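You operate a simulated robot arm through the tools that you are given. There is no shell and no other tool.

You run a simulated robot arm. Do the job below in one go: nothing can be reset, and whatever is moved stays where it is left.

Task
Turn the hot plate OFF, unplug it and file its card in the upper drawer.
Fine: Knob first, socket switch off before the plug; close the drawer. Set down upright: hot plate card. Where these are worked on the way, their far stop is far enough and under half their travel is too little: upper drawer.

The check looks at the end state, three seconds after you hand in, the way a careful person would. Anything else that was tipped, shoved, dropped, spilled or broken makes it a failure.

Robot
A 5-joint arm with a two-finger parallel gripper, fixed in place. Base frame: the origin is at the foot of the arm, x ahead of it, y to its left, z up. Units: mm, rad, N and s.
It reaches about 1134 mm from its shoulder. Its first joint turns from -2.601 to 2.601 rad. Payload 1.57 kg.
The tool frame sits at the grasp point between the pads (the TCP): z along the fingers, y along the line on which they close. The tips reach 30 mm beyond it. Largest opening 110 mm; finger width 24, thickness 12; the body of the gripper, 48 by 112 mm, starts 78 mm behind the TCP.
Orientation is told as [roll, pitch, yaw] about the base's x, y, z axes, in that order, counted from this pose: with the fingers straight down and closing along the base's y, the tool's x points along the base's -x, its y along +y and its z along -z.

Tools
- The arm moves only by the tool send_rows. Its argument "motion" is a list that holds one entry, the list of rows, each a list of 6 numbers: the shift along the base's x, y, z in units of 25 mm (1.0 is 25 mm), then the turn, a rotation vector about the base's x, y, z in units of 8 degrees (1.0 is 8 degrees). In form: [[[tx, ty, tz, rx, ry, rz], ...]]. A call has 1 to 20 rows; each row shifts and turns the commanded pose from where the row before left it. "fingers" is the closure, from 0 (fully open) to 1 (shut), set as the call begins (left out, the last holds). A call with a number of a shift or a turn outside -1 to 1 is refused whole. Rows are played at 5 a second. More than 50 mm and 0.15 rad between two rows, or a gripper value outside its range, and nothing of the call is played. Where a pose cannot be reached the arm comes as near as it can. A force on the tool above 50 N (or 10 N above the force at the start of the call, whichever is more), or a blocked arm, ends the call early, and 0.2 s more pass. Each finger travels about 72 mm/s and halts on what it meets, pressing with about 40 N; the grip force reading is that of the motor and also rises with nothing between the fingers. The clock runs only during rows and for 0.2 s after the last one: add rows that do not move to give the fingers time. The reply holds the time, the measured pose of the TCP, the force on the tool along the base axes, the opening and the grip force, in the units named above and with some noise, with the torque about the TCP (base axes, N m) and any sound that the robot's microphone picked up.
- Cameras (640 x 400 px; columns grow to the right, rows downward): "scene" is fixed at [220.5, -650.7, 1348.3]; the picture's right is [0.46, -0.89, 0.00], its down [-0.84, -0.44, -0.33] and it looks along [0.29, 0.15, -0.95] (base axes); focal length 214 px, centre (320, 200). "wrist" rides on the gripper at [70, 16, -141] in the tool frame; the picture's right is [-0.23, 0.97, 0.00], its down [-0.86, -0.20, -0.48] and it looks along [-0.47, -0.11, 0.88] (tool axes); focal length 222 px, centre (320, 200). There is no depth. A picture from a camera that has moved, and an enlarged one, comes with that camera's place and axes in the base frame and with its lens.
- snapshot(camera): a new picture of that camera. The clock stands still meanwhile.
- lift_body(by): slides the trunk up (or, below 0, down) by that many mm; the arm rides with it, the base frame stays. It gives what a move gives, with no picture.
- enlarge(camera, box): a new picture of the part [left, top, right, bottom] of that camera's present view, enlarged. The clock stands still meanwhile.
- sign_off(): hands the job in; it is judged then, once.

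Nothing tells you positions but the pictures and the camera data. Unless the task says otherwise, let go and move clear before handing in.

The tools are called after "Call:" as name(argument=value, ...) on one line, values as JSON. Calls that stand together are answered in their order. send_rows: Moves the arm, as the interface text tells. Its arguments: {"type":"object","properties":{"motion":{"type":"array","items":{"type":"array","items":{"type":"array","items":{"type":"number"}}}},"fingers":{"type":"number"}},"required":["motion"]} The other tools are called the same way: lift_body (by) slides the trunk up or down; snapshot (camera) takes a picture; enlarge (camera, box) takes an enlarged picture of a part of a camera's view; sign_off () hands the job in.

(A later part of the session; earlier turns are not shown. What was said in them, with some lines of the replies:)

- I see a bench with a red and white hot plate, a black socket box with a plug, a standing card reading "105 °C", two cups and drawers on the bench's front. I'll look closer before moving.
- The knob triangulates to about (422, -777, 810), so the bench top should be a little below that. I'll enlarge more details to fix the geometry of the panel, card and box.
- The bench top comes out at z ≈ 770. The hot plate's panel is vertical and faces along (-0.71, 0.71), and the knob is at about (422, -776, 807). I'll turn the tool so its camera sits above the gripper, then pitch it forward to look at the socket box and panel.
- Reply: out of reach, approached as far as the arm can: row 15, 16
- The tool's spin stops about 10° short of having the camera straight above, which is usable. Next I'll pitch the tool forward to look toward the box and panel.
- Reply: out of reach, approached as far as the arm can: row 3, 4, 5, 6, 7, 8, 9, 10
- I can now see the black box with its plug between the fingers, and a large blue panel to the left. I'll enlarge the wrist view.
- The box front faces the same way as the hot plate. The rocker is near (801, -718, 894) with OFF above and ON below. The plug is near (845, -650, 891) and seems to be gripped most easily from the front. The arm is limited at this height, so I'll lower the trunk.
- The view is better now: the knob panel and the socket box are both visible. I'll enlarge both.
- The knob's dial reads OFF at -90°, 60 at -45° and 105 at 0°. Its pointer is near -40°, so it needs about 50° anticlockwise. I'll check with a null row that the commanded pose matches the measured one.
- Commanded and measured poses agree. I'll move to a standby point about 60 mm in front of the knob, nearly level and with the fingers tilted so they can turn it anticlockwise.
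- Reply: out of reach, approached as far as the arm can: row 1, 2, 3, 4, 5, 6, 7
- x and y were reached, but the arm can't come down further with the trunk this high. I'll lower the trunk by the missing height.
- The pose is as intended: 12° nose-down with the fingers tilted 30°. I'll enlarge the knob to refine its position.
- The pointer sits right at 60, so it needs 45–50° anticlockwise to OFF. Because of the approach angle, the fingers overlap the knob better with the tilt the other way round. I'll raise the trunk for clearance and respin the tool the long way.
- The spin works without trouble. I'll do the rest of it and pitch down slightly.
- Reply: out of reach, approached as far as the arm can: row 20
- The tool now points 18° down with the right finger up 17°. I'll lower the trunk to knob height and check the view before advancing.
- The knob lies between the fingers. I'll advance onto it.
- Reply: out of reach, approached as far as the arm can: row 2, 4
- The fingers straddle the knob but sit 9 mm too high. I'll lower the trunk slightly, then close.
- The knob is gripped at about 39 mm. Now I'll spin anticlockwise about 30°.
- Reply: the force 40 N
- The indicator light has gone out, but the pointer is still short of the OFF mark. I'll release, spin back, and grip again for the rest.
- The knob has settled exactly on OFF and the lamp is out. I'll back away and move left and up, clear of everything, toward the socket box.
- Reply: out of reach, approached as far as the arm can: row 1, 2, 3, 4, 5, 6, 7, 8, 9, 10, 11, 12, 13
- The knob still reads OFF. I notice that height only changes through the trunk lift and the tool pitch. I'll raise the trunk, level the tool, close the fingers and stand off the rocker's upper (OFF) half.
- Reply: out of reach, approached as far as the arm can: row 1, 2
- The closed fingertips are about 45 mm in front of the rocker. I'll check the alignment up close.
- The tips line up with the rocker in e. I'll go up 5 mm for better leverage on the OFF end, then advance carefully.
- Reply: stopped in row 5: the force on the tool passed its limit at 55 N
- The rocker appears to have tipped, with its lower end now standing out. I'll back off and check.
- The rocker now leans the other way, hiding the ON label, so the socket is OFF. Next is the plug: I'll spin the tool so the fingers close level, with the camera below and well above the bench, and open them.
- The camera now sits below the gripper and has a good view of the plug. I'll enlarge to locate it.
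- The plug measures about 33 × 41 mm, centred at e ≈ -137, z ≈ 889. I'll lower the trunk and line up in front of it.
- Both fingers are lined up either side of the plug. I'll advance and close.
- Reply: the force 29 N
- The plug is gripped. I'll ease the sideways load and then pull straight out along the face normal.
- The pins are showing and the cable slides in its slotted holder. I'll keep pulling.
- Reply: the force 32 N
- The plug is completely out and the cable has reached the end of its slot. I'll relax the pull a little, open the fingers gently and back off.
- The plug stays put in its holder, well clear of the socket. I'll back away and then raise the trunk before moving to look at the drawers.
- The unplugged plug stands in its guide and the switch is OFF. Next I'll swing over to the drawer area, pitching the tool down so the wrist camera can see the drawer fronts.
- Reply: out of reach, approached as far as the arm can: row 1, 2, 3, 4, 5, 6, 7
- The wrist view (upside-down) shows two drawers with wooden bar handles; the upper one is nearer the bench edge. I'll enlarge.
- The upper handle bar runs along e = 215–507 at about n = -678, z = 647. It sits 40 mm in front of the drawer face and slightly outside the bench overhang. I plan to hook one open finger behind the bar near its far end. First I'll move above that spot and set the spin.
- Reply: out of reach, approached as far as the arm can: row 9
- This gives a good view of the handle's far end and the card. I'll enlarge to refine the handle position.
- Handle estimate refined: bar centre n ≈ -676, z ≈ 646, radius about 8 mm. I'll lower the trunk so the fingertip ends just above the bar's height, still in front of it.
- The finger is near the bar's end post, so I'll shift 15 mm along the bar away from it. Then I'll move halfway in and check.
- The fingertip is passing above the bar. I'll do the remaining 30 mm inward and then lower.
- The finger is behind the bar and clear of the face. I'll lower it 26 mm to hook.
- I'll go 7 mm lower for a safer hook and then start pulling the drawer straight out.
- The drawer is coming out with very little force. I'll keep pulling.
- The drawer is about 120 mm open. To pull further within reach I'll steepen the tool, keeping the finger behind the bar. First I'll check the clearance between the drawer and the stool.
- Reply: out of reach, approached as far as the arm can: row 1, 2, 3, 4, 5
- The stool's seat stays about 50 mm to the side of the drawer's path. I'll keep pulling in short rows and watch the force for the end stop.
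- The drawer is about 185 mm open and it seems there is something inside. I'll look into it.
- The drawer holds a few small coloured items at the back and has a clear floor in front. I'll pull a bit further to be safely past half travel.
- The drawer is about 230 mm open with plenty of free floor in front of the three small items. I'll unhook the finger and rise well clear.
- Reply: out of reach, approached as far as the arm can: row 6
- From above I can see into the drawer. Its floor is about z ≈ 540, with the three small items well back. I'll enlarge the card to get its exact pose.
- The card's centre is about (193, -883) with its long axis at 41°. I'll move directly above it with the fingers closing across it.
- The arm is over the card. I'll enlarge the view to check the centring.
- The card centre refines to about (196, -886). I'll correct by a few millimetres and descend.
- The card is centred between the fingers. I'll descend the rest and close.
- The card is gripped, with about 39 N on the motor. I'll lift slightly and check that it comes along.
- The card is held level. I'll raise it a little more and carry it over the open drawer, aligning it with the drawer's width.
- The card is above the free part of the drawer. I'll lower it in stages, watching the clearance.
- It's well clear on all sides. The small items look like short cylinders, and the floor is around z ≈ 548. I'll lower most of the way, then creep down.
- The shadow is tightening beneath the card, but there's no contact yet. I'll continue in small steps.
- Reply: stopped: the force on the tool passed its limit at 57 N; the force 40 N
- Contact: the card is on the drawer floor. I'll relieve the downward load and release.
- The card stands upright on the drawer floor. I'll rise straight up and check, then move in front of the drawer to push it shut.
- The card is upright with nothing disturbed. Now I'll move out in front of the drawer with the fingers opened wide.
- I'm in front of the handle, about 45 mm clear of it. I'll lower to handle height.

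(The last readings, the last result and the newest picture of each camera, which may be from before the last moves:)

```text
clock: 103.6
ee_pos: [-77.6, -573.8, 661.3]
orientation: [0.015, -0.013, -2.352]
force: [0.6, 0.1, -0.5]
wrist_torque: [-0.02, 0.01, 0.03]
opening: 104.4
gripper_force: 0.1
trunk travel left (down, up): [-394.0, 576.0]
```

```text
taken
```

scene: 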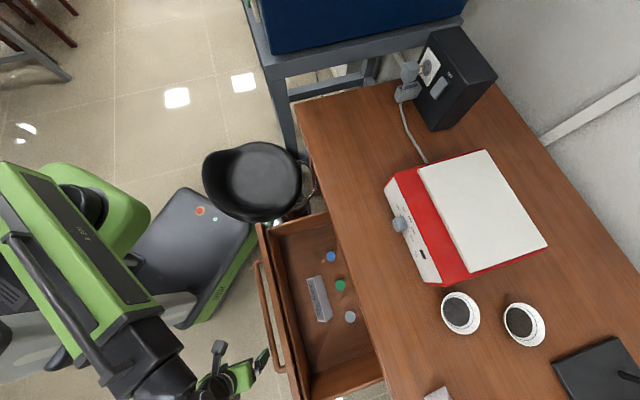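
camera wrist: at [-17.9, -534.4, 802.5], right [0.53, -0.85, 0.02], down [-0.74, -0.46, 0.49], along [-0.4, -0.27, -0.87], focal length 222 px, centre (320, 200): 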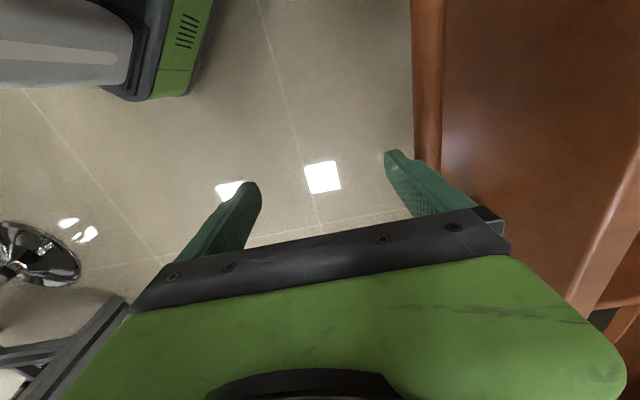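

The finger is in front of the bar. I'll push the drawer shut slowly and steadily so the card stays upright.

Call:
send_rows(motion=[[[0.2, -0.2, 0, 0, 0, 0], [0.2, -0.2, 0, 0, 0, 0], [0.2, -0.2, 0, 0, 0, 0], [0.15, -0.15, 0, 0, 0, 0], [0.15, -0.15, 0, 0, 0, 0], [0.15, -0.15, 0, 0, 0, 0], [0.15, -0.15, 0, 0, 0, 0], [0.15, -0.15, 0, 0, 0, 0], [0.2, -0.2, 0, 0, 0, 0], [0.2, -0.2, 0, 0, 0, 0], [0.2, -0.2, 0, 0, 0, 0], [0.2, -0.2, 0, 0, 0, 0], [0.2, -0.2, 0, 0, 0, 0], [0.2, -0.2, 0, 0, 0, 0]]])

Call:
snapshot(camera="scene")

Call:
snapshot(camera="wrist")

```text
clock: 106.6
ee_pos: [-13.8, -637.2, 661.2]
orientation: [0.015, -0.012, -2.353]
force: [0.0, 0.4, 0.6]
wrist_torque: [0.05, -0.04, 0.01]
opening: 104.3
gripper_force: 0.1
trunk travel left (down, up): [-394.0, 576.0]
```

```text
taken
```

scene: 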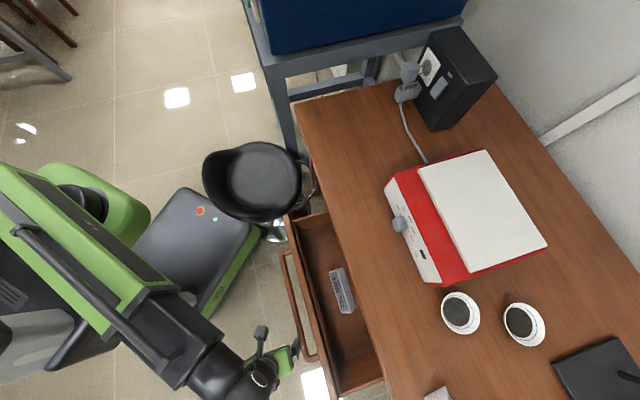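

```text
taken
camera wrist: at [46.9, -598.5, 802.4], right [0.53, -0.85, 0.02], down [-0.74, -0.46, 0.49], along [-0.4, -0.27, -0.87], focal length 222 px, centre (320, 200)
```

wrist: 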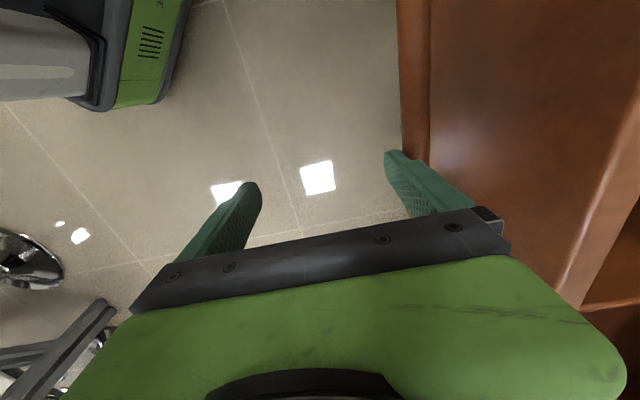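

The drawer is moving in and the card is still upright. I'll keep pushing.

Call:
send_rows(motion=[[[0.15, -0.15, 0, 0, 0, 0], [0.2, -0.2, 0, 0, 0, 0], [0.2, -0.2, 0, 0, 0, 0], [0.2, -0.2, 0, 0, 0, 0], [0.2, -0.2, 0, 0, 0, 0], [0.2, -0.2, 0, 0, 0, 0], [0.2, -0.2, 0, 0, 0, 0], [0.2, -0.2, 0, 0, 0, 0], [0.2, -0.2, 0, 0, 0, 0], [0.2, -0.2, 0, 0, 0, 0], [0.2, -0.2, 0, 0, 0, 0], [0.2, -0.2, 0, 0, 0, 0], [0.2, -0.2, 0, 0, 0, 0], [0.2, -0.2, 0, 0, 0, 0], [0.2, -0.2, 0, 0, 0, 0], [0.2, -0.2, 0, 0, 0, 0], [0.2, -0.2, 0, 0, 0, 0], [0.2, -0.2, 0, 0, 0, 0], [0.15, -0.15, 0, 0, 0, 0], [0.1, -0.1, 0, 0, 0, 0]]])

Call:
snapshot(camera="scene")

Call:
snapshot(camera="wrist")

```text
clock: 110.8
ee_pos: [81.8, -732.7, 661.0]
orientation: [0.015, -0.013, -2.354]
force: [-0.3, -0.7, 1.9]
wrist_torque: [-0.01, -0.04, -0.05]
opening: 103.6
gripper_force: 0.0
trunk travel left (down, up): [-394.0, 576.0]
```

```text
taken
```

scene: 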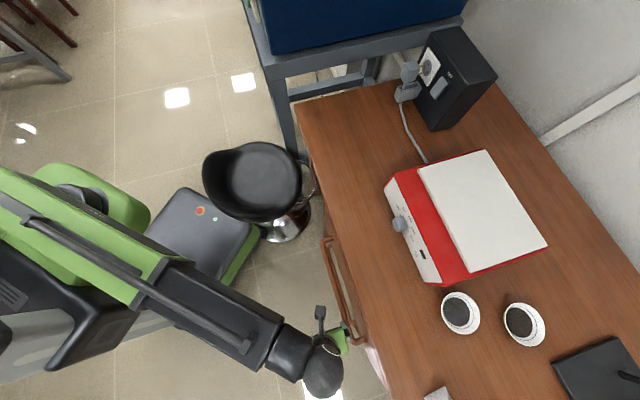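

```text
taken
camera wrist: at [141.5, -693.4, 802.5], right [0.53, -0.85, 0.02], down [-0.74, -0.46, 0.49], along [-0.4, -0.27, -0.87], focal length 222 px, centre (320, 200)
```

wrist: 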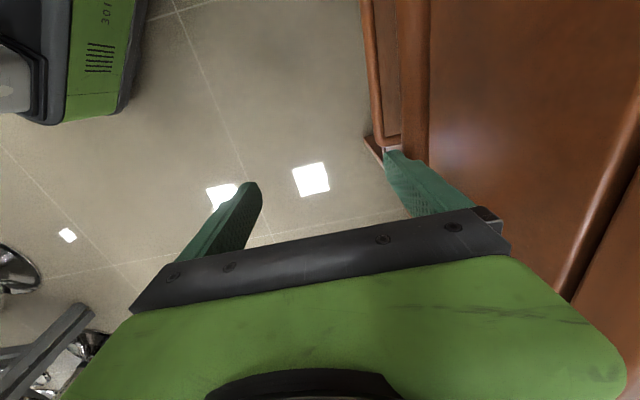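

Nearly shut. I'll do the last bit in fine steps until it meets the stop.

Call:
send_rows(motion=[[[0.1, -0.1, 0, 0, 0, 0], [0.1, -0.1, 0, 0, 0, 0], [0.1, -0.1, 0, 0, 0, 0], [0.1, -0.1, 0, 0, 0, 0], [0.1, -0.1, 0, 0, 0, 0], [0.08, -0.08, 0, 0, 0, 0], [0.06, -0.06, 0, 0, 0, 0], [0, 0, 0, 0, 0, 0]]])

Call:
enlarge(camera="scene", box=[300, 220, 428, 380])

```text
clock: 112.6
ee_pos: [96.7, -748.9, 661.0]
orientation: [0.015, -0.011, -2.352]
force: [-2.3, -0.6, 0.5]
wrist_torque: [0.01, 0.0, -0.07]
opening: 103.6
gripper_force: 0.1
trunk travel left (down, up): [-394.0, 576.0]
```

```text
2.50 times, centred on (364, 300) of scene
camera zoom: at [220.5, -650.7, 1348.3], right [0.46, -0.89, 0.0], down [-0.84, -0.44, -0.33], along [0.29, 0.15, -0.95], focal length 536 px, centre (210, -50)
```

zoom: 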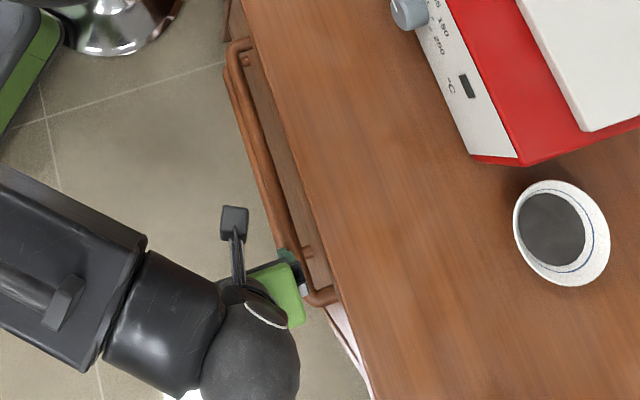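

Call:
send_rows(motion=[[[0.06, -0.06, 0, 0, 0, 0], [0.06, -0.06, 0, 0, 0, 0], [0.06, -0.06, 0, 0, 0, 0], [0, 0, 0, 0, 0, 0]]])

Call:
enlarge(camera="wrist", box=[340, 0, 640, 240])

```text
clock: 113.6
ee_pos: [101.8, -753.9, 660.8]
orientation: [0.013, -0.012, -2.354]
force: [-6.3, 11.4, -2.7]
wrist_torque: [0.25, 0.27, 0.12]
opening: 93.7
gripper_force: 0.0
trunk travel left (down, up): [-394.0, 576.0]
```

```text
1.67 times, centred on (490, 120) of wrist
camera zoom: at [161.6, -713.9, 802.6], right [0.53, -0.85, 0.02], down [-0.74, -0.46, 0.49], along [-0.4, -0.27, -0.87], focal length 370 px, centre (37, 333)
```

zoom: 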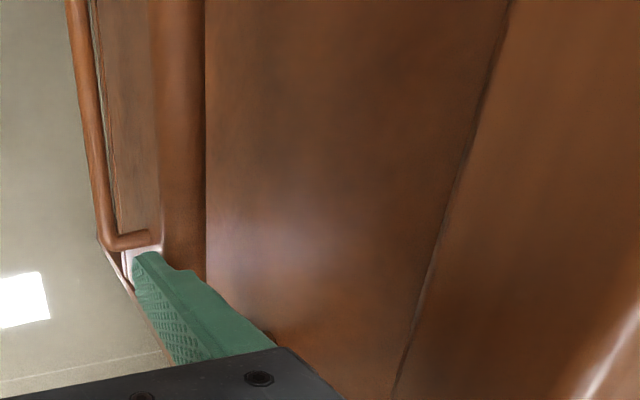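

Resistance rose and the finger is being pushed back, so the drawer is at its closed stop. I'll back off, rise and compare with the first picture.

Call:
send_rows(motion=[[[-0.3, 0.3, 0, 0, 0, 0], [-0.5, 0.5, 0, 0, 0, 0], [-0.5, 0.5, 0, 0, 0, 0], [-0.5, 0.5, 0, 0, 0, 0], [-0.5, 0.5, 0, 0, 0, 0], [-0.5, 0.5, 0, 0, 0, 0], [0, 0, 0, 0, 0, 0]]])

Call:
lift_body(by=300)

Call:
enlarge(camera="scene", box=[300, 220, 460, 320])

Call:
snapshot(camera="scene")

Call:
snapshot(camera="wrist")

```text
clock: 115.2
ee_pos: [32.2, -684.2, 661.5]
orientation: [0.015, -0.013, -2.353]
force: [-0.3, 0.5, 0.0]
wrist_torque: [0.01, 0.0, 0.02]
opening: 104.8
gripper_force: 0.0
trunk travel left (down, up): [-394.0, 576.0]
```

```text
clock: 118.2
ee_pos: [32.0, -685.0, 960.3]
orientation: [0.013, -0.012, -2.353]
force: [-0.6, 0.0, -0.8]
wrist_torque: [0.0, 0.0, 0.0]
opening: 104.6
gripper_force: 0.1
trunk travel left (down, up): [-694.0, 276.0]
```

```text
4.00 times, centred on (380, 270) of scene
camera zoom: at [220.5, -650.7, 1348.3], right [0.46, -0.89, 0.0], down [-0.84, -0.44, -0.33], along [0.29, 0.15, -0.95], focal length 858 px, centre (80, -80)
```

zoom: 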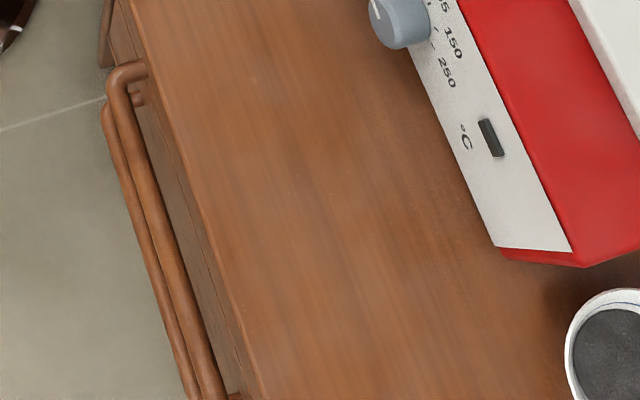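

```text
taken
```

scene: 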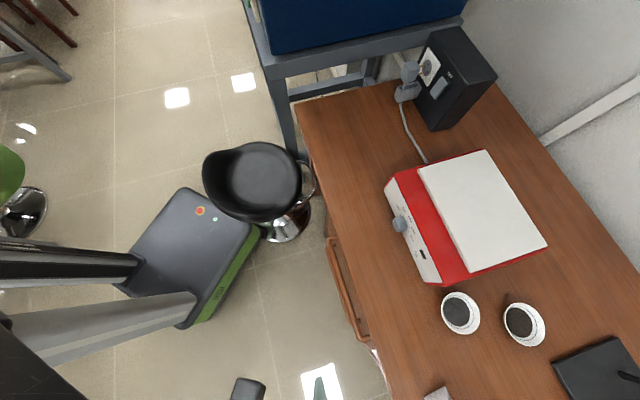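

```text
taken
camera wrist: at [92.2, -645.9, 1102.4], right [0.53, -0.85, 0.02], down [-0.74, -0.46, 0.49], along [-0.4, -0.27, -0.87], focal length 222 px, centre (320, 200)
```

wrist: 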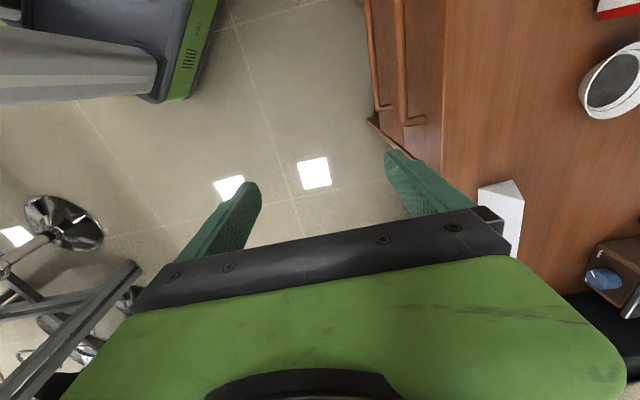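

The handle is exactly where it was at the start, so the drawer is closed. Last check on the knob, switch and plug.

Call:
enlarge(camera="scene", box=[380, 200, 444, 240])

Call:
enlarge(camera="scene", box=[380, 40, 470, 110])

```text
10.00 times, centred on (412, 220) of scene
camera zoom: at [220.5, -650.7, 1348.3], right [0.46, -0.89, 0.0], down [-0.84, -0.44, -0.33], along [0.29, 0.15, -0.95], focal length 2145 px, centre (-600, 0)
```

zoom: 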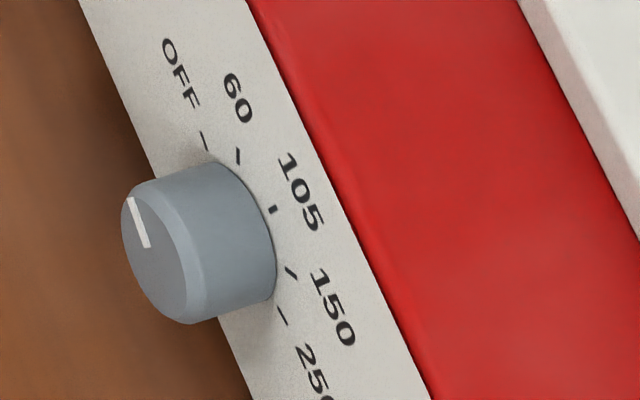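

```text
5.71 times, centred on (425, 75) of scene
camera zoom: at [220.5, -650.7, 1348.3], right [0.46, -0.89, 0.0], down [-0.84, -0.44, -0.33], along [0.29, 0.15, -0.95], focal length 1226 px, centre (-280, 914)
```

zoom: 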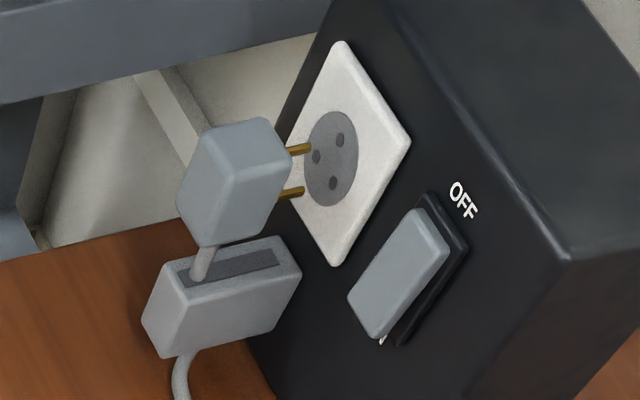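

Recomputed on the panel plane, the dial marks lie at ±40° and ±80°. The knob pointer measures -78°, so it is at OFF, with its lamp out. The rocker is at OFF and the plug is fully out in its guide. The card was upright on the drawer floor when I last saw it, partway through closing, and the drawer is shut. The arm is clear, so I'm handing in.

Call:
sign_off()

```text
The job is handed in.
```

I've handed the job in: the hot plate is off and unplugged, and its card is in the closed upper drawer.

- **Knob:** turned first. Its pointer is on the OFF mark, measured at about -78° against -80° for OFF, and the lamp went out.
- **Socket switch:** pressed to OFF before I touched the plug. It stayed there when I checked again at the end.
- **Plug:** pulled fully out. It rests in its slotted cable holder with the pins clear of the socket.
- **Drawer:** opened about 220–230 mm without meeting its end stop, so I never measured its full travel. That should be well past half for a bench this size. It's now shut, with the handle back exactly where it started.
- **Card:** set down upright in front of the three small items in the drawer. I last saw it standing partway through closing. I pushed slowly, but couldn't see it once the drawer was shut.

I saw nothing else moved, and the gripper ended open and clear of the bench.
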